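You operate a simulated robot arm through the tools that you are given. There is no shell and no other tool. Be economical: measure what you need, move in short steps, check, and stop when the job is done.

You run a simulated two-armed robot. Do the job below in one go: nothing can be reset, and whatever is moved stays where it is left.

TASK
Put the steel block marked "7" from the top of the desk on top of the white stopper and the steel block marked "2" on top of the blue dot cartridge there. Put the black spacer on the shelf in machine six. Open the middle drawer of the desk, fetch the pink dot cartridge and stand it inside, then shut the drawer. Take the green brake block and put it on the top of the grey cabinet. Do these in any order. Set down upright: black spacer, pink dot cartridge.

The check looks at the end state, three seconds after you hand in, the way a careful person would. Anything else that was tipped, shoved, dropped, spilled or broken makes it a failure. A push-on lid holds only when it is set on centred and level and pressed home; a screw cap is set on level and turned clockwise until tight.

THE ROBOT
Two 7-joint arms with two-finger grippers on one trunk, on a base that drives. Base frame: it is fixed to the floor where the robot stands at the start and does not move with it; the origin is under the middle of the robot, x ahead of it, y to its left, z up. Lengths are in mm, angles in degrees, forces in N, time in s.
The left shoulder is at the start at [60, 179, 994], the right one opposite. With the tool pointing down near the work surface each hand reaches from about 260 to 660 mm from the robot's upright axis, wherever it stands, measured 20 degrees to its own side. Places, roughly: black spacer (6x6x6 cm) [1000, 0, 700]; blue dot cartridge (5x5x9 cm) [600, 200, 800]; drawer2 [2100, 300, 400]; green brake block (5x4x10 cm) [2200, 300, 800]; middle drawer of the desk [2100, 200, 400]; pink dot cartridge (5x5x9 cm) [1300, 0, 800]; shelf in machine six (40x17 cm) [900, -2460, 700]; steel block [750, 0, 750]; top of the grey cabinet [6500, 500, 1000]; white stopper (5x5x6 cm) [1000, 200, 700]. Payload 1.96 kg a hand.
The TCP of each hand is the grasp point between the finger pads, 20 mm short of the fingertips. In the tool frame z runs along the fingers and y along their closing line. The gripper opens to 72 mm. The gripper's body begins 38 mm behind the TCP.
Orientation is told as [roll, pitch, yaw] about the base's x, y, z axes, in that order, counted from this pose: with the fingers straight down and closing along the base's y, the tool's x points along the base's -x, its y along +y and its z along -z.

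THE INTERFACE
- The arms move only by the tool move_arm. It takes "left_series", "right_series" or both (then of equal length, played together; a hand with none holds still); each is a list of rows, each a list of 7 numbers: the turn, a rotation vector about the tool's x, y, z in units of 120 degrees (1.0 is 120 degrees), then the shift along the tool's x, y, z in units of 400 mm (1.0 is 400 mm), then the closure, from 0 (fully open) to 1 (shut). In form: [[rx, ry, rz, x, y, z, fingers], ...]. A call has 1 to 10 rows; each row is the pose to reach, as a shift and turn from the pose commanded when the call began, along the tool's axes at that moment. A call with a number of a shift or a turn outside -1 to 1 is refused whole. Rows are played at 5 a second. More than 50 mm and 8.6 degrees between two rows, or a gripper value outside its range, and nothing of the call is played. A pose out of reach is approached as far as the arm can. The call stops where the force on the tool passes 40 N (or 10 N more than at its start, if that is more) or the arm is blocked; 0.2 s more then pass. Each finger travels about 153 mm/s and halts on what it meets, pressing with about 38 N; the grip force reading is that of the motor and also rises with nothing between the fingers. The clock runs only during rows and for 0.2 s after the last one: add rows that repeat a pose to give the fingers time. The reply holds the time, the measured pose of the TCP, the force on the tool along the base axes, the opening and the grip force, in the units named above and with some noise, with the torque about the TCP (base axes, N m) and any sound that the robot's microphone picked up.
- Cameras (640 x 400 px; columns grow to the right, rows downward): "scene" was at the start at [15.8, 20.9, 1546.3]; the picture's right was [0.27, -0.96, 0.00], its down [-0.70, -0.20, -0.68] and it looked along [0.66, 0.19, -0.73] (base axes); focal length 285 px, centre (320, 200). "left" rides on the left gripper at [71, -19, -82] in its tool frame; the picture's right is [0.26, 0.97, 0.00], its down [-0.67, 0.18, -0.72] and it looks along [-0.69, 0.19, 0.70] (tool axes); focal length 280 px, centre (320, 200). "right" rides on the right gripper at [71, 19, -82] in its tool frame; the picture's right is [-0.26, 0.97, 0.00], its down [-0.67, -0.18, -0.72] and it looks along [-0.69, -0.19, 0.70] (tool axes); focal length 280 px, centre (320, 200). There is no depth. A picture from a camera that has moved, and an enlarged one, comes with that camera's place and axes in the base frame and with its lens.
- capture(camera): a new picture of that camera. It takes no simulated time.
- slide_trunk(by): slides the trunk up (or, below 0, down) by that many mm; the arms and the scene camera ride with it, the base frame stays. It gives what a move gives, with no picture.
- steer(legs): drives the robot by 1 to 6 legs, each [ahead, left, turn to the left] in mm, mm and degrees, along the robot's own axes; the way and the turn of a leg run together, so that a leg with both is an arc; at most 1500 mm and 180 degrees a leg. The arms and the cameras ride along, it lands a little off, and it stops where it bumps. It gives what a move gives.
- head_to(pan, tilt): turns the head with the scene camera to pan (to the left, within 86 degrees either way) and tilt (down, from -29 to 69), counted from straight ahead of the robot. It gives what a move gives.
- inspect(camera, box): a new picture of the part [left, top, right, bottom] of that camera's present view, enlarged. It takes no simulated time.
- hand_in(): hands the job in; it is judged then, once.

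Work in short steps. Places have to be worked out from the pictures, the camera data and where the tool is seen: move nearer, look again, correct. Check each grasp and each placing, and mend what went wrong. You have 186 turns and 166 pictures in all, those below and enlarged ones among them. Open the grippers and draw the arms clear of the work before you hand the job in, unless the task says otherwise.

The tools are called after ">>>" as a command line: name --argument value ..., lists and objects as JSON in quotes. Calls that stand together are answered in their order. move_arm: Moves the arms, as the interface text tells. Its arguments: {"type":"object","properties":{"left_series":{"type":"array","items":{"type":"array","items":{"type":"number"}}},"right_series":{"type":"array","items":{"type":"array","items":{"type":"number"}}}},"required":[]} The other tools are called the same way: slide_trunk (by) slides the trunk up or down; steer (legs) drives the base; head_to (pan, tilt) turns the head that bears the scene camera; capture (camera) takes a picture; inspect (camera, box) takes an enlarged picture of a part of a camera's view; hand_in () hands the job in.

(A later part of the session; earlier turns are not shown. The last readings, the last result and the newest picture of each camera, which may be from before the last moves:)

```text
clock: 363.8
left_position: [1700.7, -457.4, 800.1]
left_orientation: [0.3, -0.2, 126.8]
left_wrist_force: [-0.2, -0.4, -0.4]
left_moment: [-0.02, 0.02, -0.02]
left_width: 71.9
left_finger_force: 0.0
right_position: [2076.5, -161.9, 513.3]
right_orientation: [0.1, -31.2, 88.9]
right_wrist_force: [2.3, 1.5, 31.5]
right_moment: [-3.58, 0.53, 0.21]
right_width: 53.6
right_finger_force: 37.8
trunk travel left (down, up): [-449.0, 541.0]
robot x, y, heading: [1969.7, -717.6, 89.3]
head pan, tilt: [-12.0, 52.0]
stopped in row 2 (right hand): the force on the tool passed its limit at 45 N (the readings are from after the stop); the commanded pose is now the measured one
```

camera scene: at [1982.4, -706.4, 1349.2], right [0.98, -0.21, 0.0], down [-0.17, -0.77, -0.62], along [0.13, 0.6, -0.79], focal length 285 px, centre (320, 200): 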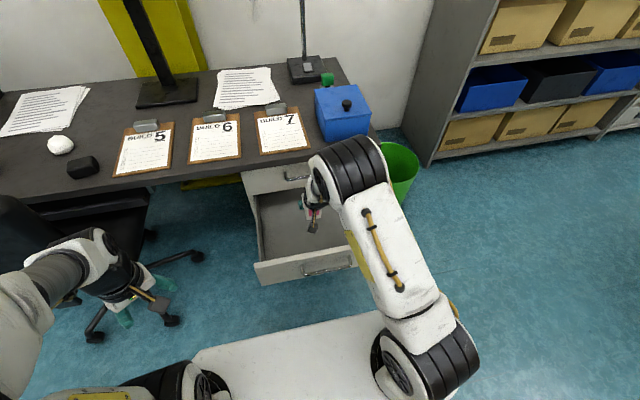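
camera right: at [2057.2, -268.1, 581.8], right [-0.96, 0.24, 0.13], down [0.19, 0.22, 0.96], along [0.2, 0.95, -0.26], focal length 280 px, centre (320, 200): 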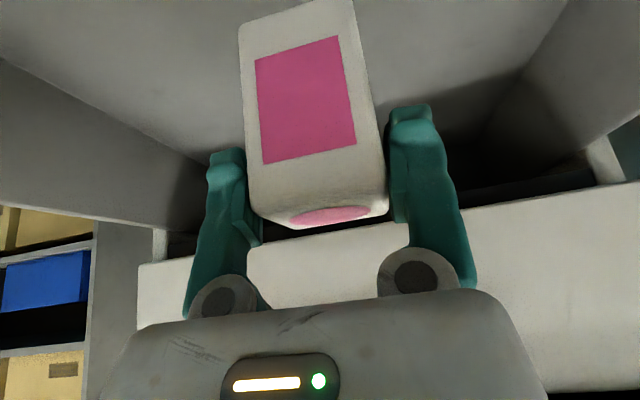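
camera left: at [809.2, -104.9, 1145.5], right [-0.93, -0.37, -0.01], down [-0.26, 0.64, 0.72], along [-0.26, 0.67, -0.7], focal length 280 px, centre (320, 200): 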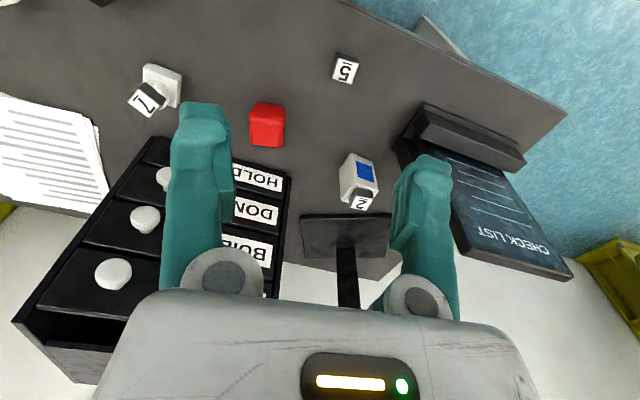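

Contact came from ~115 mm behind the TCP: the hand camera touched the drawer front's rim. I raise at once, move 60 mm deeper into the drawer and check.

>>> move_arm --right_series '[[0, 0, 0, -0.025, 0, -0.043, 1], [0, 0, 0, -0.06, 0, -0.104, 1], [0, 0, 0, -0.125, 0, -0.066, 1], [0, 0, 0, -0.19, 0, -0.029, 1], [0, 0, 0, -0.19, 0, -0.029, 1]]'

>>> inspect --camera "scene" --box '[230, 140, 400, 300]'

>>> capture --camera "right"

```text
clock: 365.0
left_position: [1699.1, -455.7, 799.5]
left_orientation: [0.5, 0.0, 126.8]
left_wrist_force: [0.2, 0.1, 0.4]
left_moment: [-0.01, 0.01, 0.02]
left_width: 72.0
left_finger_force: 0.0
right_position: [2079.5, -102.7, 555.8]
right_orientation: [0.2, -30.8, 88.9]
right_wrist_force: [-0.9, -0.5, -1.4]
right_moment: [-0.03, -0.03, -0.01]
right_width: 53.7
right_finger_force: 37.9
trunk travel left (down, up): [-449.0, 541.0]
robot x, y, heading: [1967.5, -718.0, 89.6]
head pan, tilt: [-12.0, 52.0]
```

```text
2.50 times, centred on (315, 220) of scene
camera zoom: at [1982.4, -706.3, 1349.2], right [0.98, -0.21, 0.0], down [-0.17, -0.77, -0.62], along [0.13, 0.6, -0.79], focal length 711 px, centre (332, 150)
```

zoom: 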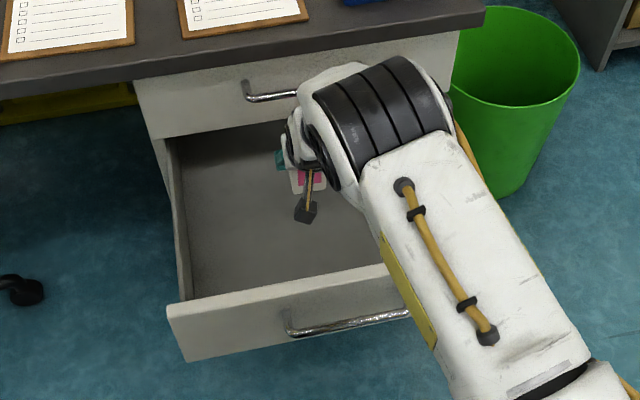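

```text
48 pictures are left
camera right: at [2058.7, -204.7, 591.9], right [-0.96, 0.24, 0.14], down [0.19, 0.21, 0.96], along [0.2, 0.95, -0.25], focal length 280 px, centre (320, 200)
```

right: 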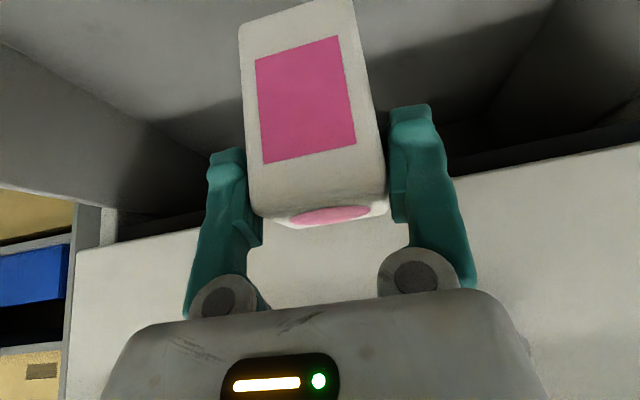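

Now clear of the rim. Lowering again with the force guard.

>>> move_arm --right_series '[[0, 0, 0, 0.025, 0, 0.043, 1], [0, 0, 0, 0.05, 0, 0.0866, 1], [0, 0, 0, 0.0625, 0, 0.108, 1], [0, 0, 0, 0.0625, 0, 0.108, 1]]'

>>> move_arm --right_series '[[0, 0, 0, 0.0025, 0, 0.0043, 1], [0, 0, 0, 0.005, 0, 0.0087, 1], [0, 0, 0, 0.0075, 0, 0.013, 1], [0, 0, 0, 0.01, 0, 0.0173, 1], [0, 0, 0, 0.0125, 0, 0.0217, 1], [0, 0, 0, 0.0125, 0, 0.0217, 1]]'

```text
clock: 366.0
left_position: [1700.4, -454.8, 800.4]
left_orientation: [0.4, -0.1, 126.7]
left_wrist_force: [1.1, -0.1, -0.6]
left_moment: [0.0, 0.02, 0.02]
left_width: 72.0
left_finger_force: 0.1
right_position: [2078.1, -103.3, 508.2]
right_orientation: [0.2, -30.9, 88.9]
right_wrist_force: [0.6, -1.4, -0.5]
right_moment: [-0.02, 0.01, -0.02]
right_width: 53.8
right_finger_force: 38.2
trunk travel left (down, up): [-449.0, 541.0]
robot x, y, heading: [1969.5, -716.9, 89.6]
head pan, tilt: [-12.0, 52.0]
```

```text
clock: 367.4
left_position: [1700.1, -456.9, 799.2]
left_orientation: [0.4, -0.1, 126.7]
left_wrist_force: [-0.6, 0.4, -0.8]
left_moment: [-0.01, 0.02, 0.01]
left_width: 72.2
left_finger_force: 0.1
right_position: [2078.8, -101.5, 499.3]
right_orientation: [0.1, -30.9, 88.9]
right_wrist_force: [0.0, 0.9, -2.6]
right_moment: [-0.03, 0.02, 0.01]
right_width: 53.7
right_finger_force: 38.0
trunk travel left (down, up): [-449.0, 541.0]
robot x, y, heading: [1965.0, -718.5, 89.5]
head pan, tilt: [-12.0, 52.0]
```

>>> move_arm --right_series '[[0, 0, 0, 0.0025, 0, 0.0043, 1], [0, 0, 0, 0.005, 0, 0.0087, 1], [0, 0, 0, 0.0075, 0, 0.013, 1], [0, 0, 0, 0.01, 0, 0.0173, 1], [0, 0, 0, 0.0125, 0, 0.0217, 1], [0, 0, 0, 0.0125, 0, 0.0217, 1]]'

>>> capture --camera "right"

```text
clock: 368.8
left_position: [1698.4, -455.3, 800.5]
left_orientation: [0.4, -0.2, 126.6]
left_wrist_force: [0.0, 0.0, 0.8]
left_moment: [-0.02, 0.02, -0.02]
left_width: 71.7
left_finger_force: 0.0
right_position: [2078.6, -103.1, 488.1]
right_orientation: [0.3, -30.8, 88.9]
right_wrist_force: [0.1, -0.1, -3.1]
right_moment: [-0.01, 0.02, 0.01]
right_width: 53.8
right_finger_force: 37.7
trunk travel left (down, up): [-449.0, 541.0]
robot x, y, heading: [1968.3, -715.7, 89.4]
head pan, tilt: [-12.0, 52.0]
```

```text
47 pictures are left
camera right: at [2058.2, -204.5, 522.6], right [-0.96, 0.24, 0.14], down [0.19, 0.21, 0.96], along [0.2, 0.95, -0.25], focal length 280 px, centre (320, 200)
```

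right: 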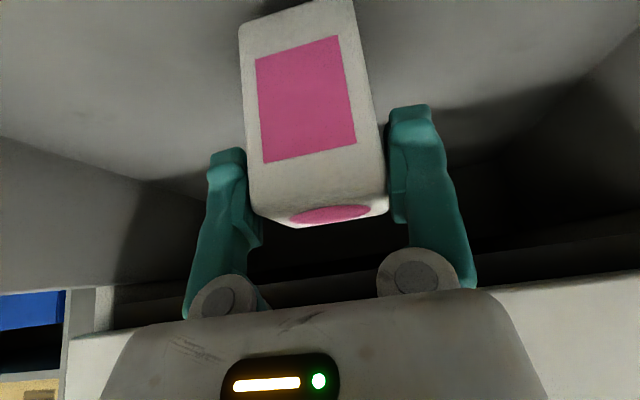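

>>> move_arm --right_series '[[0, 0, 0, 0.0025, 0, 0.0043, 1], [0, 0, 0, 0.005, 0, 0.0087, 1], [0, 0, 0, 0.0075, 0, 0.013, 1], [0, 0, 0, 0.01, 0, 0.0173, 1], [0, 0, 0, 0.0125, 0, 0.0217, 1], [0, 0, 0, 0.0125, 0, 0.0217, 1]]'

```text
clock: 370.2
left_position: [1699.9, -455.8, 800.9]
left_orientation: [0.4, -0.1, 126.7]
left_wrist_force: [-0.3, -0.7, 0.2]
left_moment: [-0.03, -0.01, 0.0]
left_width: 71.6
left_finger_force: 0.1
right_position: [2077.6, -103.4, 479.4]
right_orientation: [0.2, -30.8, 89.0]
right_wrist_force: [0.4, -0.2, -1.6]
right_moment: [-0.06, 0.0, 0.04]
right_width: 53.8
right_finger_force: 38.4
trunk travel left (down, up): [-449.0, 541.0]
robot x, y, heading: [1965.3, -717.2, 89.7]
head pan, tilt: [-12.0, 52.0]
```

>>> move_arm --right_series '[[0, 0, 0, 0.0025, 0, 0.0043, 1], [0, 0, 0, 0.005, 0, 0.0087, 1], [0, 0, 0, 0.0075, 0, 0.013, 1], [0, 0, 0, 0.01, 0, 0.0173, 1], [0, 0, 0, 0.0125, 0, 0.0217, 1], [0, 0, 0, 0.0125, 0, 0.0217, 1]]'

>>> capture --camera "right"

```text
clock: 371.1
left_position: [1698.7, -456.3, 801.1]
left_orientation: [0.3, -0.2, 126.7]
left_wrist_force: [0.9, 0.5, 0.0]
left_moment: [0.0, 0.0, 0.01]
left_width: 72.0
left_finger_force: 0.1
right_position: [2077.5, -96.8, 478.3]
right_orientation: [0.4, -32.1, 88.9]
right_wrist_force: [0.1, 2.2, 22.4]
right_moment: [-0.21, -0.58, 0.03]
right_width: 53.7
right_finger_force: 37.8
trunk travel left (down, up): [-449.0, 541.0]
robot x, y, heading: [1965.7, -717.3, 89.5]
head pan, tilt: [-12.0, 52.0]
stopped in row 4 (right hand): the force on the tool passed its limit at 43 N (the readings are from after the stop); the commanded pose is now the measured one
```

```text
46 pictures are left
camera right: at [2057.4, -198.3, 510.9], right [-0.96, 0.24, 0.14], down [0.19, 0.19, 0.96], along [0.2, 0.95, -0.23], focal length 280 px, centre (320, 200)
```

right: 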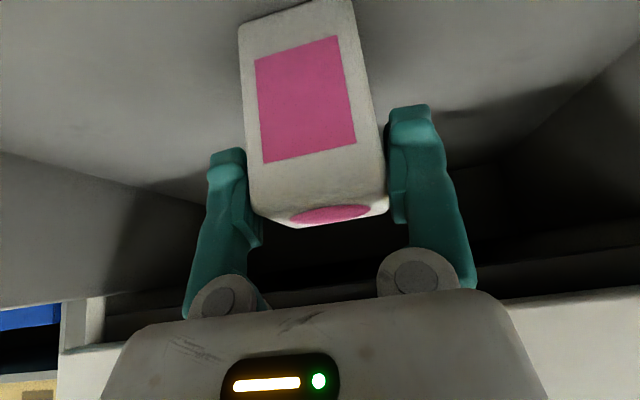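

Contact with the drawer floor (cartridge slightly rolled in the grip). I ease off, restore the pitch and open gently.

>>> move_arm --right_series '[[0, 0.014, 0, -0.003, 0, -0.0052, 1], [0, 0.014, 0, -0.003, 0, -0.0052, 0.45], [0, 0.014, 0, -0.003, 0, -0.0052, 0.25], [0, 0.014, 0, -0.003, 0, -0.0052, 0], [0, 0.014, 0, -0.003, 0, -0.0052, 0]]'

>>> capture --camera "right"

```text
clock: 372.4
left_position: [1699.4, -455.8, 799.3]
left_orientation: [0.4, -0.1, 126.7]
left_wrist_force: [0.2, 0.4, -0.4]
left_moment: [-0.02, -0.01, 0.02]
left_width: 72.1
left_finger_force: 0.0
right_position: [2077.7, -99.1, 477.0]
right_orientation: [0.3, -29.8, 89.0]
right_wrist_force: [0.7, -0.9, 0.2]
right_moment: [0.0, -0.02, 0.04]
right_width: 72.1
right_finger_force: 0.0
trunk travel left (down, up): [-449.0, 541.0]
robot x, y, heading: [1968.4, -719.0, 89.8]
head pan, tilt: [-12.0, 52.0]
```

```text
45 pictures are left
camera right: at [2057.5, -200.3, 513.2], right [-0.96, 0.24, 0.13], down [0.19, 0.23, 0.95], along [0.2, 0.94, -0.27], focal length 280 px, centre (320, 200)
```

right: 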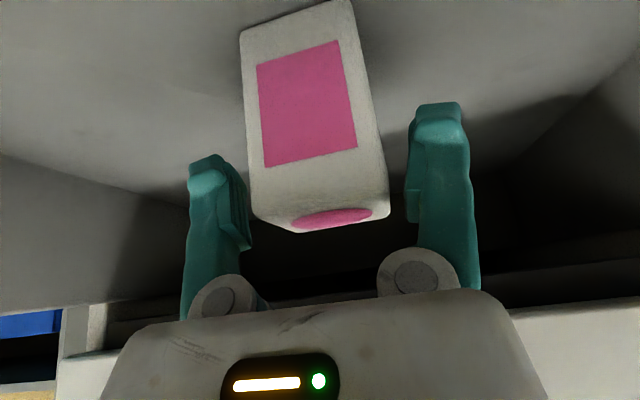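

The cartridge stands upright on the drawer floor. I withdraw along the finger axis and look.

>>> move_arm --right_series '[[0, 0, 0, -0.02, 0, -0.08, 0], [0, 0, 0, -0.04, 0, -0.17, 0], [0, 0, 0, -0.06, 0, -0.26, 0], [0, 0, 0, -0.08, 0, -0.36, 0], [0, 0, 0, -0.1, 0, -0.46, 0], [0, 0, 0, -0.1, 0, -0.46, 0]]'

>>> steer --legs '[[-320, 0, 0]]'

>>> capture --camera "right"

>>> inspect --camera "scene" --box '[220, 80, 420, 240]'

```text
clock: 373.8
left_position: [1699.6, -455.4, 800.2]
left_orientation: [0.4, -0.1, 126.7]
left_wrist_force: [-0.3, 0.7, 0.1]
left_moment: [0.0, -0.01, -0.01]
left_width: 72.0
left_finger_force: 0.1
right_position: [2075.6, -155.0, 657.4]
right_orientation: [0.3, -29.8, 88.9]
right_wrist_force: [0.0, 1.1, 0.4]
right_moment: [0.0, -0.01, -0.01]
right_width: 72.3
right_finger_force: 0.1
trunk travel left (down, up): [-449.0, 541.0]
robot x, y, heading: [1970.0, -717.1, 89.7]
head pan, tilt: [-12.0, 52.0]
```

```text
clock: 375.9
left_position: [1696.8, -777.9, 801.1]
left_orientation: [0.3, -0.2, 126.7]
left_wrist_force: [0.5, -0.6, -0.1]
left_moment: [0.02, 0.01, 0.01]
left_width: 71.8
left_finger_force: 0.1
right_position: [2074.2, -477.8, 657.7]
right_orientation: [0.3, -29.8, 88.8]
right_wrist_force: [-0.2, 0.0, -0.1]
right_moment: [-0.01, 0.0, 0.0]
right_width: 71.9
right_finger_force: 0.0
trunk travel left (down, up): [-449.0, 541.0]
robot x, y, heading: [1967.9, -1041.3, 89.7]
head pan, tilt: [-12.0, 52.0]
```

```text
44 pictures are left
camera right: at [2053.6, -578.9, 693.6], right [-0.96, 0.24, 0.13], down [0.19, 0.23, 0.95], along [0.2, 0.94, -0.26], focal length 280 px, centre (320, 200)
```

right: 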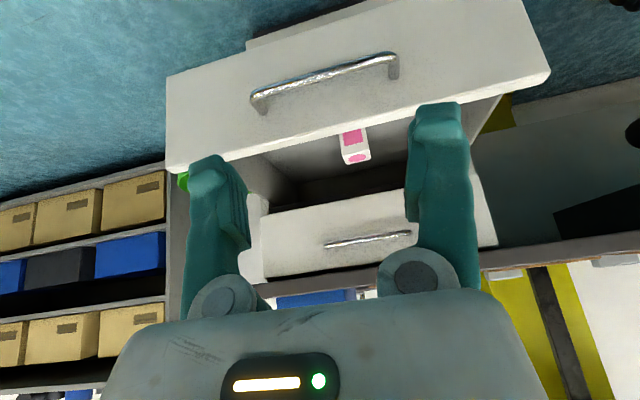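

```text
2.50 times, centred on (320, 160) of scene
camera zoom: at [1980.7, -1029.1, 1349.2], right [0.98, -0.21, 0.0], down [-0.17, -0.77, -0.62], along [0.13, 0.6, -0.79], focal length 711 px, centre (320, 300)
```

zoom: 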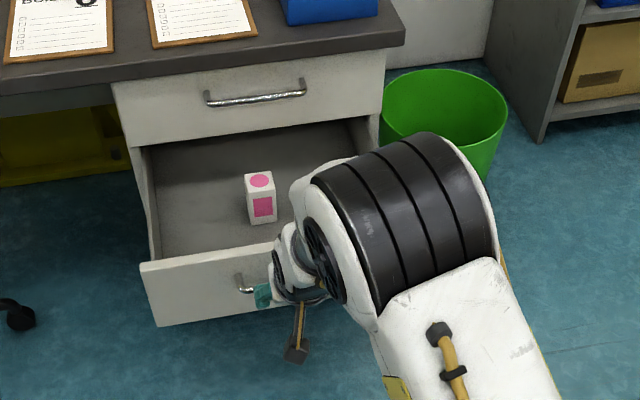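

Pink stands upright in the drawer. To shut it I'll push the front panel (z≈391–535) with closed, level fingers below the handle bar; I lower the trunk and level the hand.

>>> slide_trunk --by -80

>>> move_arm --right_series '[[0, -0.0625, 0, 0.002, 0, 0.047, 1], [0, -0.125, 0, 0.004, 0, 0.094, 1], [0, -0.1875, 0, 0.006, 0, 0.14, 1], [0, -0.25, 0, 0.008, 0, 0.188, 1], [0, -0.3125, 0, 0.01, 0, 0.235, 1], [0, -0.375, 0, 0.012, 0, 0.28, 1], [0, -0.4375, 0, 0.014, 0, 0.33, 1], [0, -0.5, 0, 0.015, 0, 0.375, 1], [0, -0.5, 0, 0.015, 0, 0.375, 1]]'

>>> capture --camera "scene"

>>> capture --camera "right"

```text
clock: 377.1
left_position: [1696.6, -776.7, 720.0]
left_orientation: [0.3, -0.2, 126.8]
left_wrist_force: [-1.1, 0.0, 0.4]
left_moment: [-0.01, 0.0, -0.01]
left_width: 71.8
left_finger_force: 0.1
right_position: [2073.6, -477.5, 577.9]
right_orientation: [0.3, -29.7, 88.9]
right_wrist_force: [0.5, 0.0, 0.4]
right_moment: [0.01, -0.03, -0.03]
right_width: 71.8
right_finger_force: 0.0
trunk travel left (down, up): [-369.0, 621.0]
robot x, y, heading: [1967.6, -1038.6, 89.9]
head pan, tilt: [-12.0, 52.0]
```

```text
clock: 379.1
left_position: [1698.5, -777.1, 720.7]
left_orientation: [0.4, -0.1, 126.6]
left_wrist_force: [-0.1, -0.4, 0.3]
left_moment: [-0.01, 0.01, 0.01]
left_width: 71.9
left_finger_force: 0.0
right_position: [2073.6, -409.0, 443.4]
right_orientation: [48.1, -89.7, 40.8]
right_wrist_force: [0.1, 0.0, -0.3]
right_moment: [0.0, 0.01, -0.01]
right_width: 0.0
right_finger_force: 29.9
trunk travel left (down, up): [-369.0, 621.0]
robot x, y, heading: [1969.7, -1040.5, 89.4]
head pan, tilt: [-12.0, 52.0]
```

```text
42 pictures are left
camera scene: at [1980.8, -1028.1, 1269.2], right [0.98, -0.21, 0.0], down [-0.17, -0.77, -0.62], along [0.13, 0.6, -0.79], focal length 285 px, centre (320, 200)
```

scene: 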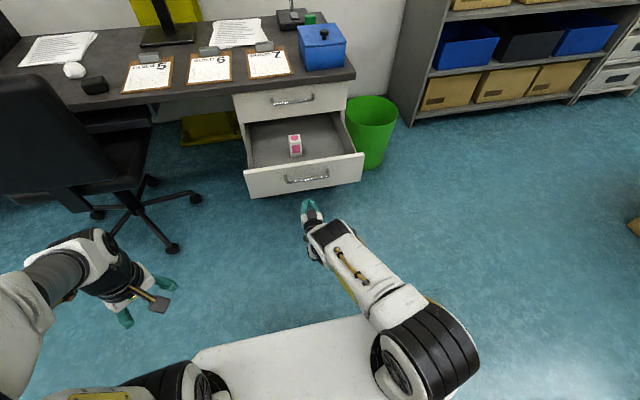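

```text
41 pictures are left
camera right: at [2053.4, -490.1, 372.9], right [-0.96, 0.02, 0.27], down [0.17, -0.72, 0.68], along [0.2, 0.7, 0.69], focal length 280 px, centre (320, 200)
```

right: 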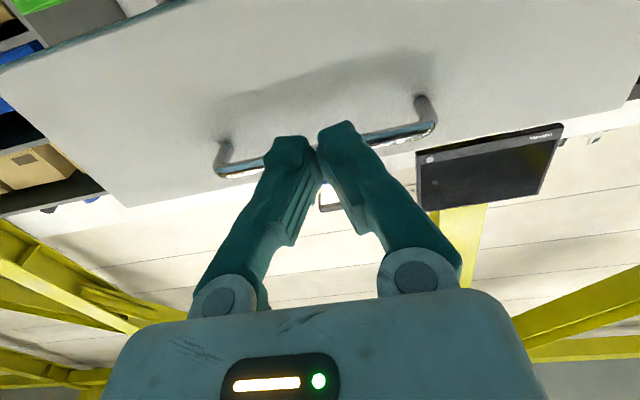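

Aligned below the bar. I push the drawer by driving ahead.

>>> steer --legs '[[300, 0, 0]]'

>>> capture --camera "scene"

```text
clock: 381.1
left_position: [1702.3, -473.8, 720.5]
left_orientation: [0.4, -0.1, 126.2]
left_wrist_force: [-0.2, -0.5, -0.5]
left_moment: [0.01, -0.03, 0.0]
left_width: 72.0
left_finger_force: 0.1
right_position: [2080.0, -107.1, 443.8]
right_orientation: [38.6, -89.6, 50.1]
right_wrist_force: [0.8, 0.8, 0.9]
right_moment: [0.01, -0.04, -0.03]
right_width: 0.0
right_finger_force: 29.8
trunk travel left (down, up): [-369.0, 621.0]
robot x, y, heading: [1969.4, -740.4, 89.2]
head pan, tilt: [-12.0, 52.0]
```

```text
40 pictures are left
camera scene: at [1983.4, -725.0, 1269.2], right [0.98, -0.22, 0.0], down [-0.17, -0.77, -0.62], along [0.13, 0.6, -0.79], focal length 285 px, centre (320, 200)
```

scene: 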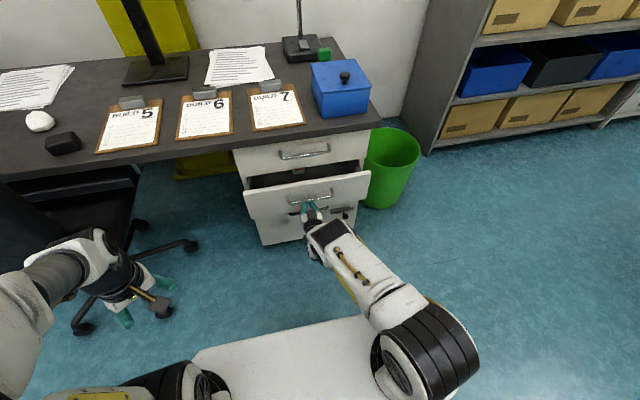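

Most of the way shut. To keep the left arm off the chair, I finish the push with the arm itself.

>>> move_arm --right_series '[[0, 0, 0, 0, 0, 0.03, 1], [0, 0, 0, 0, 0, 0.06, 1], [0, 0, 0, 0, 0, 0.09, 1], [0, 0, 0, 0, 0, 0.12, 1], [0, 0, 0, 0, 0, 0.15, 1], [0, 0, 0, 0, 0, 0.18, 1], [0, 0, 0, 0, 0, 0.2, 1], [0, 0, 0, 0, 0, 0.2, 1]]'

>>> capture --camera "scene"

```text
clock: 382.7
left_position: [1702.1, -475.0, 721.0]
left_orientation: [0.3, -0.1, 126.3]
left_wrist_force: [0.0, -0.3, 0.1]
left_moment: [0.01, 0.02, 0.02]
left_width: 72.0
left_finger_force: 0.0
right_position: [2078.0, -37.9, 467.1]
right_orientation: [122.0, -89.3, -33.1]
right_wrist_force: [-1.7, -41.8, -1.9]
right_moment: [-0.07, -0.16, 0.23]
right_width: 6.0
right_finger_force: 29.9
right hand out of reach, approached as far as the arm can: row 5, 6, 7
trunk travel left (down, up): [-369.0, 621.0]
robot x, y, heading: [1969.9, -740.4, 89.2]
head pan, tilt: [-12.0, 52.0]
stopped in row 7 (right hand): the force on the tool passed its limit at 168 N (the readings are from after the stop); the commanded pose is now the measured one
```

```text
39 pictures are left
camera scene: at [1983.1, -730.0, 1269.3], right [0.98, -0.22, 0.0], down [-0.17, -0.77, -0.62], along [0.14, 0.6, -0.79], focal length 285 px, centre (320, 200)
```

scene: 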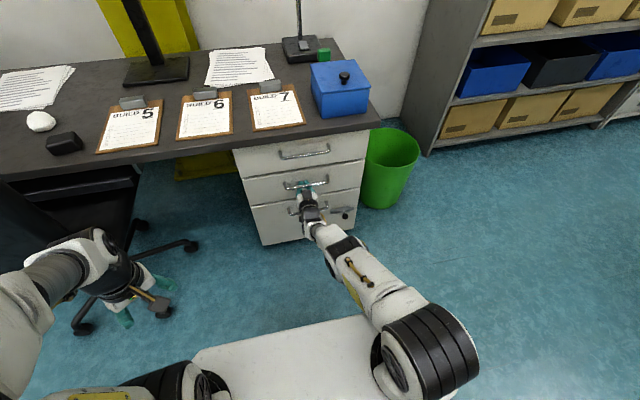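

The drawer appears shut. I pull the hand back and inspect the drawer front.

>>> move_arm --right_series '[[0, 0, 0, 0, 0, -0.02, 1], [0, 0, 0, 0, 0, -0.1, 1], [0, 0, 0, 0, 0, -0.2, 1], [0, 0, 0, 0, 0, -0.3, 1], [0, 0, 0, 0, 0, -0.3, 1]]'

>>> inspect --camera "scene" --box '[210, 110, 410, 260]'

>>> capture --camera "right"

```text
clock: 383.9
left_position: [1702.8, -473.9, 721.3]
left_orientation: [0.4, 0.0, 126.4]
left_wrist_force: [0.0, 0.4, -0.5]
left_moment: [-0.01, -0.03, -0.01]
left_width: 72.2
left_finger_force: 0.1
right_position: [2075.6, -157.0, 465.4]
right_orientation: [105.4, -89.3, -16.5]
right_wrist_force: [0.0, 0.6, -0.7]
right_moment: [-0.03, 0.0, -0.02]
right_width: 0.1
right_finger_force: 29.4
trunk travel left (down, up): [-369.0, 621.0]
robot x, y, heading: [1971.0, -738.0, 89.3]
head pan, tilt: [-12.0, 52.0]
```

```text
2.67 times, centred on (310, 185) of scene
camera zoom: at [1983.3, -726.0, 1269.2], right [0.98, -0.22, 0.0], down [-0.17, -0.77, -0.62], along [0.14, 0.6, -0.79], focal length 759 px, centre (347, 240)
```

zoom: 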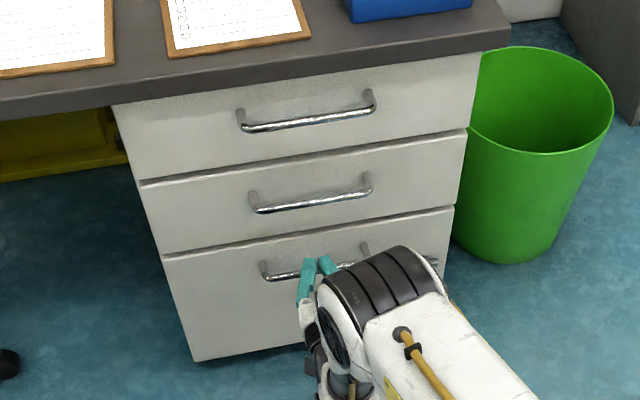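

```text
37 pictures are left
camera right: at [2054.5, -236.6, 394.2], right [-0.96, 0.02, 0.27], down [0.18, -0.72, 0.67], along [0.21, 0.69, 0.69], focal length 280 px, centre (320, 200)
```

right: 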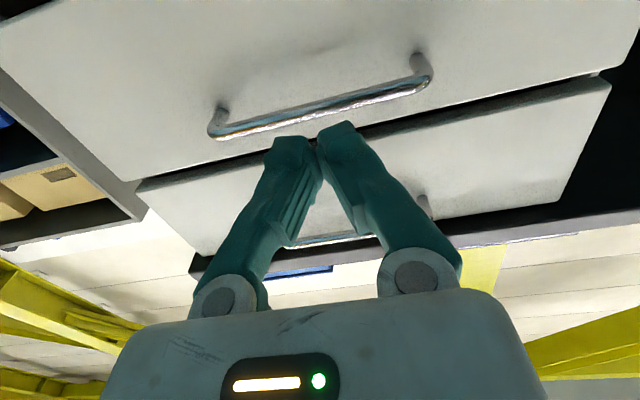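

The drawer is flush shut. I fold the right hand back to straight-down and raise the trunk, for the green brake block.

>>> steer --legs '[[-200, 0, 0]]'

>>> move_arm --right_series '[[0, 0.07, 0, 0, 0, -0.03, 0.5], [0, 0.14, 0, 0, 0, -0.06, 0], [0, 0.21, 0, 0, 0, -0.09, 0], [0, 0.28, 0, 0, 0, -0.12, 0], [0, 0.35, 0, 0, 0, -0.15, 0], [0, 0.42, 0, 0, 0, -0.18, 0], [0, 0.49, 0, 0, 0, -0.21, 0], [0, 0.56, 0, 0, 0, -0.24, 0], [0, 0.63, 0, 0, 0, -0.27, 0], [0, 0.7, 0, 0, 0, -0.3, 0]]'

>>> move_arm --right_series '[[0, 0.045, 0, 0, 0, 0, 0], [0, 0.045, 0, 0, 0, 0, 0]]'

>>> slide_trunk --by 450

>>> head_to --pan -10 --tilt 40

>>> inspect --camera "scene" --box '[220, 100, 420, 250]'

```text
clock: 385.5
left_position: [1699.5, -674.0, 721.0]
left_orientation: [0.3, -0.1, 126.3]
left_wrist_force: [-0.4, -0.1, -0.1]
left_moment: [0.01, 0.01, 0.0]
left_width: 72.2
left_finger_force: 0.0
right_position: [2073.5, -356.2, 463.7]
right_orientation: [106.6, -89.4, -17.6]
right_wrist_force: [0.3, 0.2, -0.4]
right_moment: [-0.04, 0.02, -0.01]
right_width: 0.0
right_finger_force: 29.8
trunk travel left (down, up): [-369.0, 621.0]
robot x, y, heading: [1969.9, -938.4, 89.3]
head pan, tilt: [-12.0, 52.0]
```

```text
clock: 387.7
left_position: [1699.2, -673.5, 720.2]
left_orientation: [0.5, -0.1, 126.2]
left_wrist_force: [-1.1, 0.9, 0.4]
left_moment: [-0.01, 0.02, -0.01]
left_width: 71.9
left_finger_force: 0.0
right_position: [2069.9, -476.5, 465.3]
right_orientation: [0.7, -6.1, 88.9]
right_wrist_force: [0.3, 0.1, 0.6]
right_moment: [-0.01, 0.01, -0.01]
right_width: 72.0
right_finger_force: 0.0
trunk travel left (down, up): [-369.0, 621.0]
robot x, y, heading: [1967.2, -938.8, 89.4]
head pan, tilt: [-12.0, 52.0]
```

```text
clock: 388.3
left_position: [1700.6, -672.5, 720.2]
left_orientation: [0.4, -0.1, 126.3]
left_wrist_force: [0.1, 0.3, 0.1]
left_moment: [0.01, -0.01, 0.0]
left_width: 72.0
left_finger_force: 0.0
right_position: [2070.3, -475.8, 463.9]
right_orientation: [0.7, -0.7, 89.0]
right_wrist_force: [0.0, -0.8, -0.2]
right_moment: [0.02, 0.01, -0.01]
right_width: 72.0
right_finger_force: 0.1
trunk travel left (down, up): [-369.0, 621.0]
robot x, y, heading: [1964.3, -939.1, 89.1]
head pan, tilt: [-12.0, 52.0]
```

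```text
refused: 450 is not a number from -400 to 400
```

```text
clock: 389.0
left_position: [1699.5, -673.2, 720.5]
left_orientation: [0.5, -0.1, 126.3]
left_wrist_force: [0.0, 1.3, -0.3]
left_moment: [-0.01, -0.03, 0.0]
left_width: 72.0
left_finger_force: 0.0
right_position: [2070.2, -476.1, 464.3]
right_orientation: [0.6, -0.7, 89.0]
right_wrist_force: [0.1, 1.0, 0.0]
right_moment: [0.01, -0.04, 0.03]
right_width: 71.8
right_finger_force: 0.1
trunk travel left (down, up): [-369.0, 621.0]
robot x, y, heading: [1966.3, -936.3, 89.4]
head pan, tilt: [-10.0, 40.0]
```

```text
2.67 times, centred on (320, 175) of scene
camera zoom: at [1980.3, -915.7, 1286.0], right [0.98, -0.19, 0.0], down [-0.12, -0.63, -0.77], along [0.14, 0.75, -0.64], focal length 759 px, centre (320, 267)
```

zoom: 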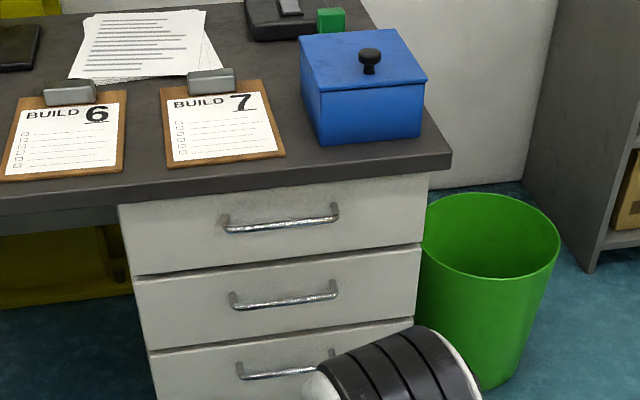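

>>> slide_trunk --by 400

>>> steer --legs '[[400, -120, 0.6]]'

>>> head_to --pan -5 --tilt 45

>>> capture --camera "scene"

>>> capture --camera "right"

```text
clock: 392.8
left_position: [1698.6, -673.2, 1120.7]
left_orientation: [0.4, -0.1, 126.3]
left_wrist_force: [-0.4, -0.1, 0.2]
left_moment: [0.04, 0.02, -0.01]
left_width: 72.0
left_finger_force: 0.0
right_position: [2069.9, -476.4, 864.8]
right_orientation: [0.7, -0.8, 88.9]
right_wrist_force: [0.3, -0.7, -1.0]
right_moment: [0.03, -0.04, -0.02]
right_width: 72.2
right_finger_force: 0.0
trunk travel left (down, up): [-769.0, 221.0]
robot x, y, heading: [1966.3, -936.5, 89.3]
head pan, tilt: [-10.0, 40.0]
```

```text
clock: 395.4
left_position: [1818.7, -268.7, 1121.7]
left_orientation: [0.4, -0.1, 127.1]
left_wrist_force: [-0.3, -0.2, 0.3]
left_moment: [0.0, 0.01, 0.01]
left_width: 71.8
left_finger_force: 0.0
right_position: [2187.2, -65.8, 863.7]
right_orientation: [0.7, -0.8, 89.8]
right_wrist_force: [-0.6, 0.0, 1.0]
right_moment: [0.03, 0.0, 0.03]
right_width: 71.9
right_finger_force: 0.1
trunk travel left (down, up): [-769.0, 221.0]
robot x, y, heading: [2085.3, -529.3, 90.2]
head pan, tilt: [-10.0, 40.0]
```

```text
clock: 396.1
left_position: [1818.0, -267.4, 1119.6]
left_orientation: [0.4, -0.1, 127.2]
left_wrist_force: [-0.4, -1.2, 0.6]
left_moment: [-0.03, 0.03, 0.02]
left_width: 71.9
left_finger_force: 0.0
right_position: [2186.1, -65.1, 864.1]
right_orientation: [0.7, -0.8, 89.7]
right_wrist_force: [0.3, -0.4, 0.2]
right_moment: [-0.01, 0.02, 0.03]
right_width: 71.9
right_finger_force: 0.0
trunk travel left (down, up): [-769.0, 221.0]
robot x, y, heading: [2087.7, -530.5, 90.0]
head pan, tilt: [-5.0, 45.0]
```

```text
35 pictures are left
camera scene: at [2094.8, -508.7, 1678.8], right [1.0, -0.09, 0.0], down [-0.06, -0.7, -0.71], along [0.06, 0.7, -0.71], focal length 285 px, centre (320, 200)
```

scene: 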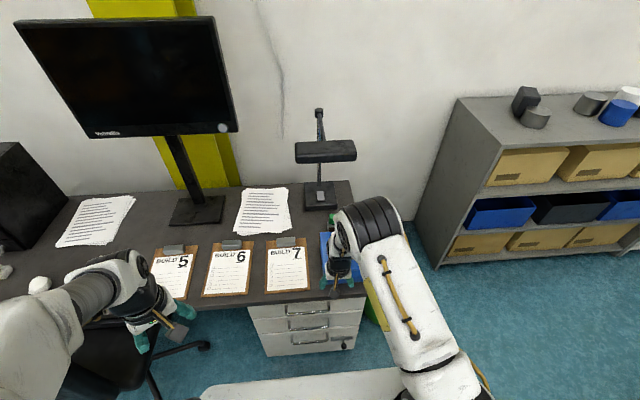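

```text
34 pictures are left
camera right: at [2168.6, -136.6, 945.7], right [-0.96, 0.27, 0.01], down [0.19, 0.66, 0.72], along [0.18, 0.7, -0.69], focal length 280 px, centre (320, 200)
```

right: 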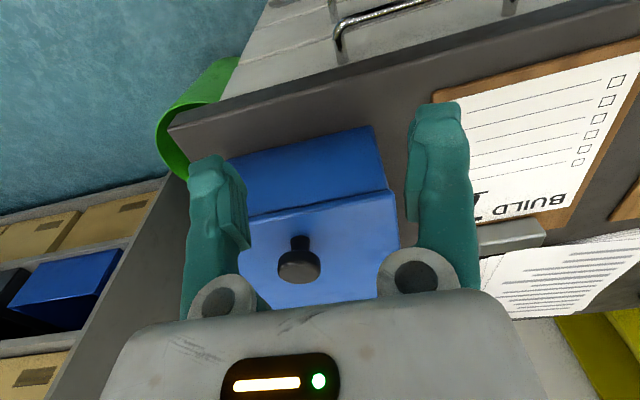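

The green block stands at ≈(2210,219) behind the blue box, with the lamp head (~z 1100) just above/behind it. I raise the right hand and move in to look.

>>> move_arm --right_series '[[0, 0, 0, 0, 0, -0.1, 0], [0, 0, 0, 0, 0, -0.2, 0], [0, 0, 0, 0, 0, -0.25, 0], [0, 0, 0, 0, 0, -0.25, 0]]'

>>> steer --legs '[[165, 0, 0]]'

>>> capture --camera "right"

>>> capture --camera "scene"

```text
clock: 397.1
left_position: [1818.0, -267.9, 1119.7]
left_orientation: [0.5, -0.2, 127.0]
left_wrist_force: [1.1, 0.1, -0.8]
left_moment: [0.02, -0.01, 0.01]
left_width: 71.8
left_finger_force: 0.1
right_position: [2187.8, -66.1, 962.6]
right_orientation: [0.6, -0.8, 89.8]
right_wrist_force: [-0.7, -0.2, -0.4]
right_moment: [0.0, 0.0, 0.03]
right_width: 72.0
right_finger_force: 0.1
trunk travel left (down, up): [-769.0, 221.0]
robot x, y, heading: [2090.6, -529.1, 90.1]
head pan, tilt: [-5.0, 45.0]
```

```text
clock: 398.6
left_position: [1818.0, -104.0, 1121.0]
left_orientation: [0.3, -0.2, 127.1]
left_wrist_force: [0.3, -0.1, 0.3]
left_moment: [0.0, -0.07, 0.01]
left_width: 71.7
left_finger_force: 0.0
right_position: [2187.9, 96.6, 963.9]
right_orientation: [0.7, -0.7, 89.9]
right_wrist_force: [0.0, 0.2, -0.6]
right_moment: [-0.01, 0.01, 0.01]
right_width: 71.7
right_finger_force: 0.1
trunk travel left (down, up): [-769.0, 221.0]
robot x, y, heading: [2091.8, -362.3, 90.1]
head pan, tilt: [-5.0, 45.0]
```

```text
33 pictures are left
camera right: at [2169.7, 26.1, 1044.6], right [-0.96, 0.27, 0.02], down [0.19, 0.66, 0.72], along [0.18, 0.7, -0.69], focal length 280 px, centre (320, 200)
```

right: 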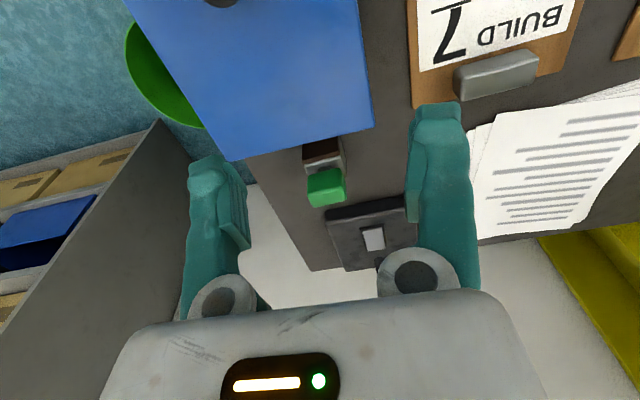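

```text
32 pictures are left
camera scene: at [2094.2, -346.1, 1678.8], right [1.0, -0.09, 0.0], down [-0.06, -0.7, -0.71], along [0.06, 0.7, -0.71], focal length 285 px, centre (320, 200)
```

scene: 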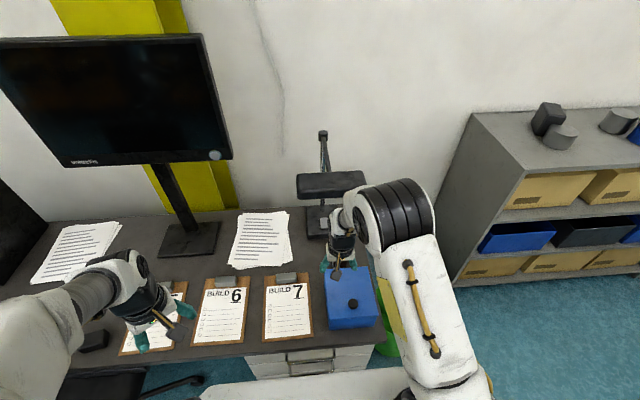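

>>> inspect --camera "right" --box '[260, 110, 420, 290]'

>>> inspect --camera "scene" --box '[280, 120, 440, 280]'

```text
2.22 times, centred on (340, 200) of right
camera zoom: at [2169.7, 26.1, 1044.6], right [-0.96, 0.27, 0.02], down [0.19, 0.66, 0.72], along [0.18, 0.7, -0.69], focal length 623 px, centre (276, 200)
```

zoom: 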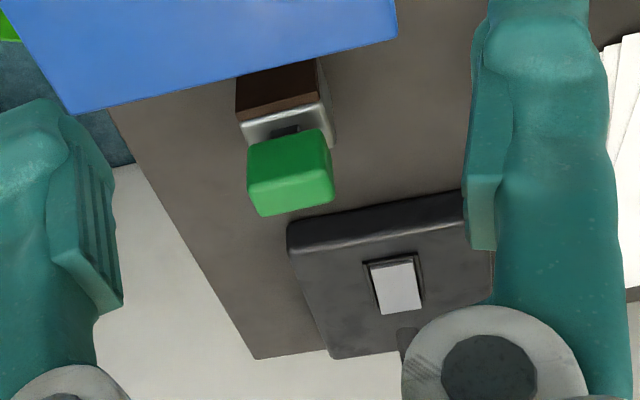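

```text
2.50 times, centred on (360, 200) of scene
camera zoom: at [2094.2, -346.1, 1678.8], right [1.0, -0.09, 0.0], down [-0.06, -0.7, -0.71], along [0.06, 0.7, -0.71], focal length 711 px, centre (220, 200)
```

zoom: 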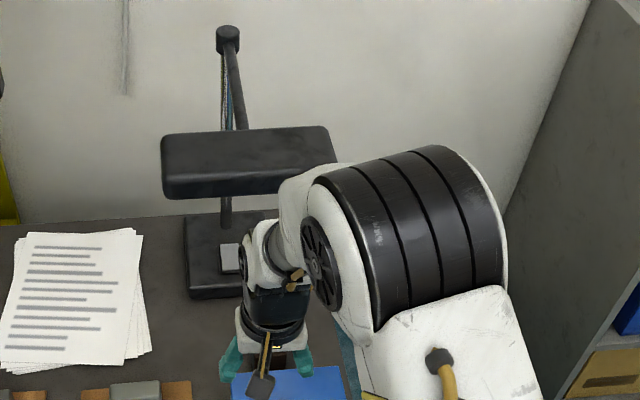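

The green block (cap ≈42×26 mm, top z≈823) is at about (2220,236), axis-aligned. I tilt 25° (to stay in front of the lamp head) and move to a stand-off.

>>> move_arm --right_series '[[0, -0.05, 0, -0.06, -0.02, 0.02, 0], [0, -0.1, 0, -0.12, -0.04, 0.05, 0], [0, -0.155, 0, -0.18, -0.06, 0.1, 0], [0, -0.208, 0, -0.231, -0.08, 0.155, 0], [0, -0.208, 0, -0.231, -0.08, 0.155, 0]]'

>>> capture --camera "right"

>>> inspect --camera "scene" --box '[280, 120, 440, 280]'

```text
clock: 399.8
left_position: [1818.2, -103.7, 1119.9]
left_orientation: [0.2, -0.1, 127.1]
left_wrist_force: [-0.2, 0.8, -0.2]
left_moment: [0.0, 0.02, -0.02]
left_width: 72.2
left_finger_force: 0.0
right_position: [2220.0, 192.8, 901.4]
right_orientation: [0.8, -25.8, 89.4]
right_wrist_force: [0.3, 0.6, 0.2]
right_moment: [0.01, 0.0, 0.0]
right_width: 72.0
right_finger_force: 0.1
trunk travel left (down, up): [-769.0, 221.0]
robot x, y, heading: [2084.3, -366.3, 89.8]
head pan, tilt: [-5.0, 45.0]
```

```text
29 pictures are left
camera right: at [2201.4, 93.3, 944.8], right [-0.96, 0.24, 0.13], down [0.2, 0.29, 0.94], along [0.19, 0.93, -0.33], focal length 280 px, centre (320, 200)
```

right: 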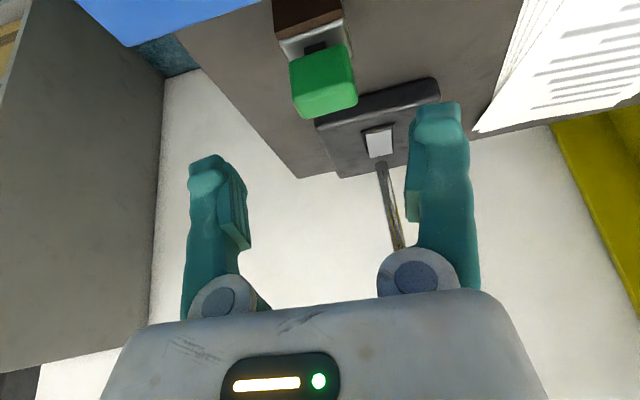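

```text
2.50 times, centred on (360, 200) of scene
camera zoom: at [2093.9, -345.2, 1678.8], right [1.0, -0.09, 0.0], down [-0.06, -0.7, -0.71], along [0.06, 0.7, -0.71], focal length 711 px, centre (220, 200)
```

zoom: 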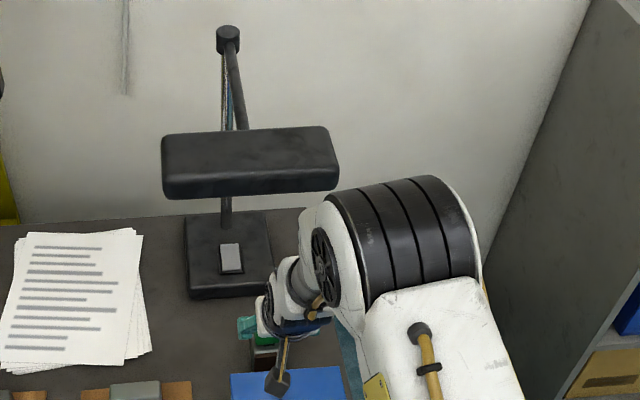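

Aligned with the cap; the lamp is clear. I advance 60 mm and re-check.

>>> move_arm --right_series '[[0, 0, 0, 0.002, 0.002, 0.08, 0], [0, 0, 0, 0.004, 0.002, 0.15, 0], [0, 0, 0, 0.004, 0.002, 0.15, 0]]'

>>> capture --camera "right"

```text
clock: 400.6
left_position: [1818.1, -104.0, 1120.7]
left_orientation: [0.3, -0.2, 127.1]
left_wrist_force: [0.9, 0.0, 0.4]
left_moment: [0.0, 0.03, 0.0]
left_width: 72.0
left_finger_force: 0.0
right_position: [2217.4, 215.9, 846.9]
right_orientation: [0.8, -25.8, 89.4]
right_wrist_force: [-0.4, -0.5, -0.6]
right_moment: [0.01, 0.0, 0.01]
right_width: 71.7
right_finger_force: 0.1
trunk travel left (down, up): [-769.0, 221.0]
robot x, y, heading: [2088.1, -368.2, 90.1]
head pan, tilt: [-5.0, 45.0]
```

```text
27 pictures are left
camera right: at [2198.9, 118.4, 890.6], right [-0.96, 0.24, 0.13], down [0.2, 0.3, 0.94], along [0.19, 0.92, -0.33], focal length 280 px, centre (320, 200)
```

right: 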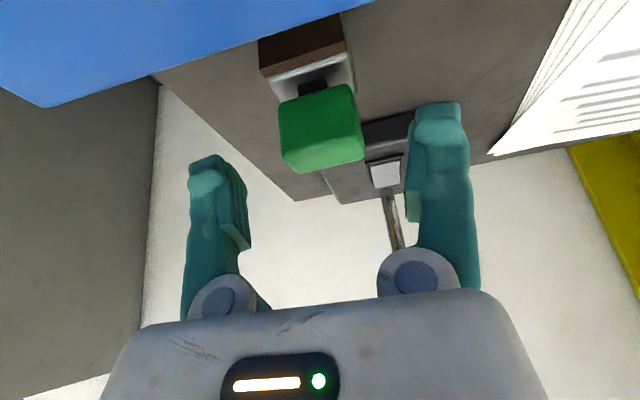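

Good. Final 44 mm advance and close on the cap.

>>> move_arm --right_series '[[0, 0, 0, 0, 0, 0.06, 0], [0, 0, 0, 0, 0, 0.112, 0], [0, 0, 0, 0, 0, 0.112, 0]]'

>>> capture --camera "right"

```text
clock: 401.4
left_position: [1817.5, -103.1, 1119.9]
left_orientation: [0.3, -0.2, 127.2]
left_wrist_force: [1.0, 0.1, -0.7]
left_moment: [0.0, -0.02, 0.04]
left_width: 72.4
left_finger_force: 0.2
right_position: [2216.2, 235.8, 806.7]
right_orientation: [0.8, -25.8, 89.4]
right_wrist_force: [0.6, -0.3, 0.6]
right_moment: [0.03, 0.02, -0.01]
right_width: 72.2
right_finger_force: 0.1
trunk travel left (down, up): [-769.0, 221.0]
robot x, y, heading: [2088.6, -363.4, 90.0]
head pan, tilt: [-5.0, 45.0]
```

```text
26 pictures are left
camera right: at [2199.0, 136.8, 849.9], right [-0.96, 0.24, 0.13], down [0.2, 0.3, 0.94], along [0.19, 0.92, -0.33], focal length 280 px, centre (320, 200)
```

right: 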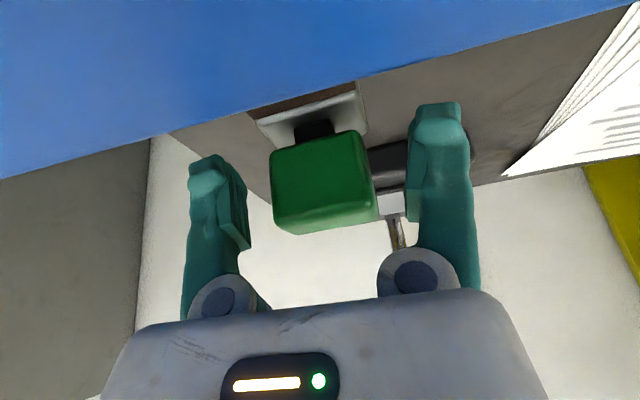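

The cap is centred in the grip zone. Close, then lift straight up.

>>> move_arm --right_series '[[0, 0, 0, 0, 0, 0, 0.3], [0, 0, 0, 0, 0, 0, 1], [0, 0, 0, 0, 0, 0, 1], [0, 0, 0, 0, 0, 0, 1]]'

>>> move_arm --right_series '[[0, 0, 0, -0.0109, 0, -0.0225, 1], [0, 0, 0, -0.0218, 0, -0.045, 1], [0, 0, 0, -0.0435, 0, -0.09, 1], [0, 0, 0, -0.0435, 0, -0.09, 1]]'

>>> capture --camera "right"

```text
clock: 402.4
left_position: [1818.1, -103.8, 1120.6]
left_orientation: [0.4, -0.1, 127.0]
left_wrist_force: [-0.3, -0.3, -0.2]
left_moment: [0.03, 0.0, -0.01]
left_width: 71.9
left_finger_force: 0.1
right_position: [2217.7, 234.3, 806.9]
right_orientation: [0.8, -25.8, 89.5]
right_wrist_force: [-0.3, 0.8, -0.3]
right_moment: [-0.08, -0.02, 0.04]
right_width: 43.2
right_finger_force: 38.3
trunk travel left (down, up): [-769.0, 221.0]
robot x, y, heading: [2086.5, -365.9, 90.2]
head pan, tilt: [-5.0, 45.0]
```

```text
clock: 403.4
left_position: [1818.5, -103.1, 1119.6]
left_orientation: [0.5, -0.1, 127.1]
left_wrist_force: [0.0, -0.4, -0.4]
left_moment: [-0.01, -0.02, -0.03]
left_width: 71.8
left_finger_force: 0.1
right_position: [2218.1, 234.7, 845.0]
right_orientation: [0.8, -25.7, 89.5]
right_wrist_force: [0.2, 0.9, -3.4]
right_moment: [-0.02, 0.03, 0.02]
right_width: 43.1
right_finger_force: 37.9
trunk travel left (down, up): [-769.0, 221.0]
robot x, y, heading: [2090.1, -366.2, 90.0]
head pan, tilt: [-5.0, 45.0]
```

```text
25 pictures are left
camera right: at [2199.2, 136.0, 888.8], right [-0.96, 0.24, 0.13], down [0.2, 0.3, 0.93], along [0.19, 0.92, -0.33], focal length 280 px, centre (320, 200)
```

right: 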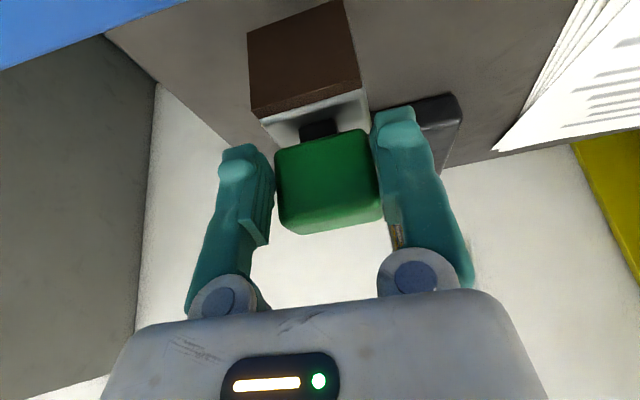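

Held (43 mm). I raise with the trunk and back away from the desk.

>>> slide_trunk --by 160

>>> steer --legs '[[-700, 0, 0], [0, 0, -90]]'

>>> head_to --pan 10 --tilt 15

>>> capture --camera "scene"

```text
clock: 405.2
left_position: [1817.9, -102.8, 1280.6]
left_orientation: [0.3, -0.1, 127.1]
left_wrist_force: [0.7, -0.2, -0.2]
left_moment: [0.0, -0.02, 0.02]
left_width: 72.0
left_finger_force: 0.0
right_position: [2217.7, 233.5, 1005.3]
right_orientation: [0.8, -25.6, 89.4]
right_wrist_force: [-0.2, -4.5, -5.6]
right_moment: [0.51, 0.01, -0.02]
right_width: 43.1
right_finger_force: 37.9
trunk travel left (down, up): [-929.0, 61.0]
robot x, y, heading: [2087.5, -362.9, 90.2]
head pan, tilt: [-5.0, 45.0]
```

```text
clock: 412.8
left_position: [2344.0, -780.8, 1279.6]
left_orientation: [0.4, -0.2, 38.4]
left_wrist_force: [-0.6, 0.1, 0.5]
left_moment: [-0.01, -0.01, 0.0]
left_width: 72.0
left_finger_force: 0.1
right_position: [2691.1, -1170.6, 1005.4]
right_orientation: [0.8, -25.7, 0.8]
right_wrist_force: [0.2, 0.2, -2.9]
right_moment: [-0.01, 0.05, -0.05]
right_width: 43.1
right_finger_force: 37.7
trunk travel left (down, up): [-929.0, 61.0]
robot x, y, heading: [2085.8, -1061.0, 1.3]
head pan, tilt: [-5.0, 45.0]
```

```text
clock: 413.7
left_position: [2344.5, -781.7, 1280.5]
left_orientation: [0.5, 0.0, 38.5]
left_wrist_force: [-0.1, -0.3, -0.6]
left_moment: [0.0, 0.0, 0.02]
left_width: 72.1
left_finger_force: 0.1
right_position: [2692.9, -1172.3, 1004.8]
right_orientation: [0.8, -25.7, 0.8]
right_wrist_force: [-0.8, 0.1, -3.1]
right_moment: [0.01, 0.07, 0.0]
right_width: 43.2
right_finger_force: 37.8
trunk travel left (down, up): [-929.0, 61.0]
robot x, y, heading: [2091.8, -1056.4, 1.4]
head pan, tilt: [10.0, 15.0]
```

```text
24 pictures are left
camera scene: at [2120.0, -1041.7, 1885.5], right [0.2, -0.98, 0.0], down [-0.25, -0.05, -0.97], along [0.95, 0.19, -0.26], focal length 285 px, centre (320, 200)
```

scene: 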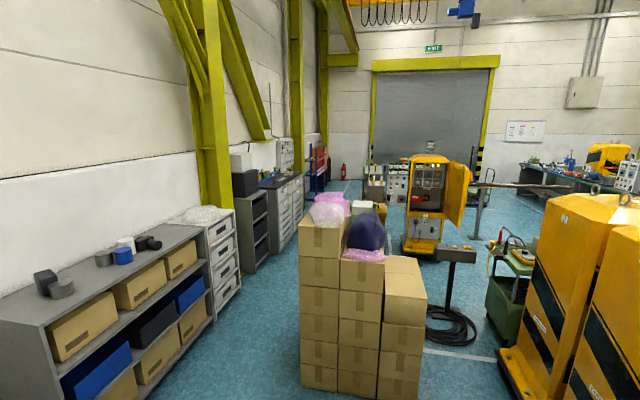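

I zoom toward the expected place of the grey cabinet (≈pixel 281,181).

>>> inspect --camera "scene" --box '[200, 120, 340, 290]'

```text
2.35 times, centred on (270, 205) of scene
camera zoom: at [2120.0, -1041.7, 1885.5], right [0.2, -0.98, 0.0], down [-0.25, -0.05, -0.97], along [0.95, 0.19, -0.26], focal length 670 px, centre (438, 188)
```

zoom: 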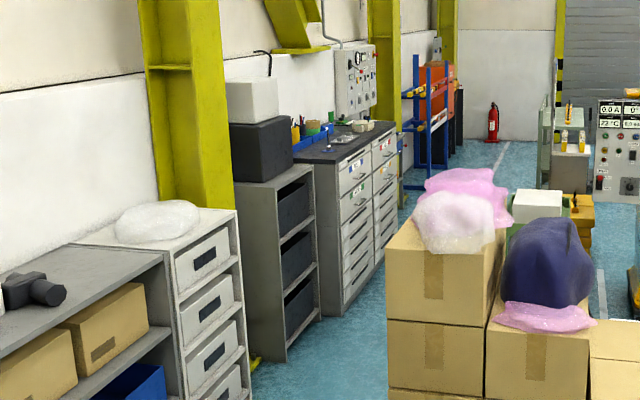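

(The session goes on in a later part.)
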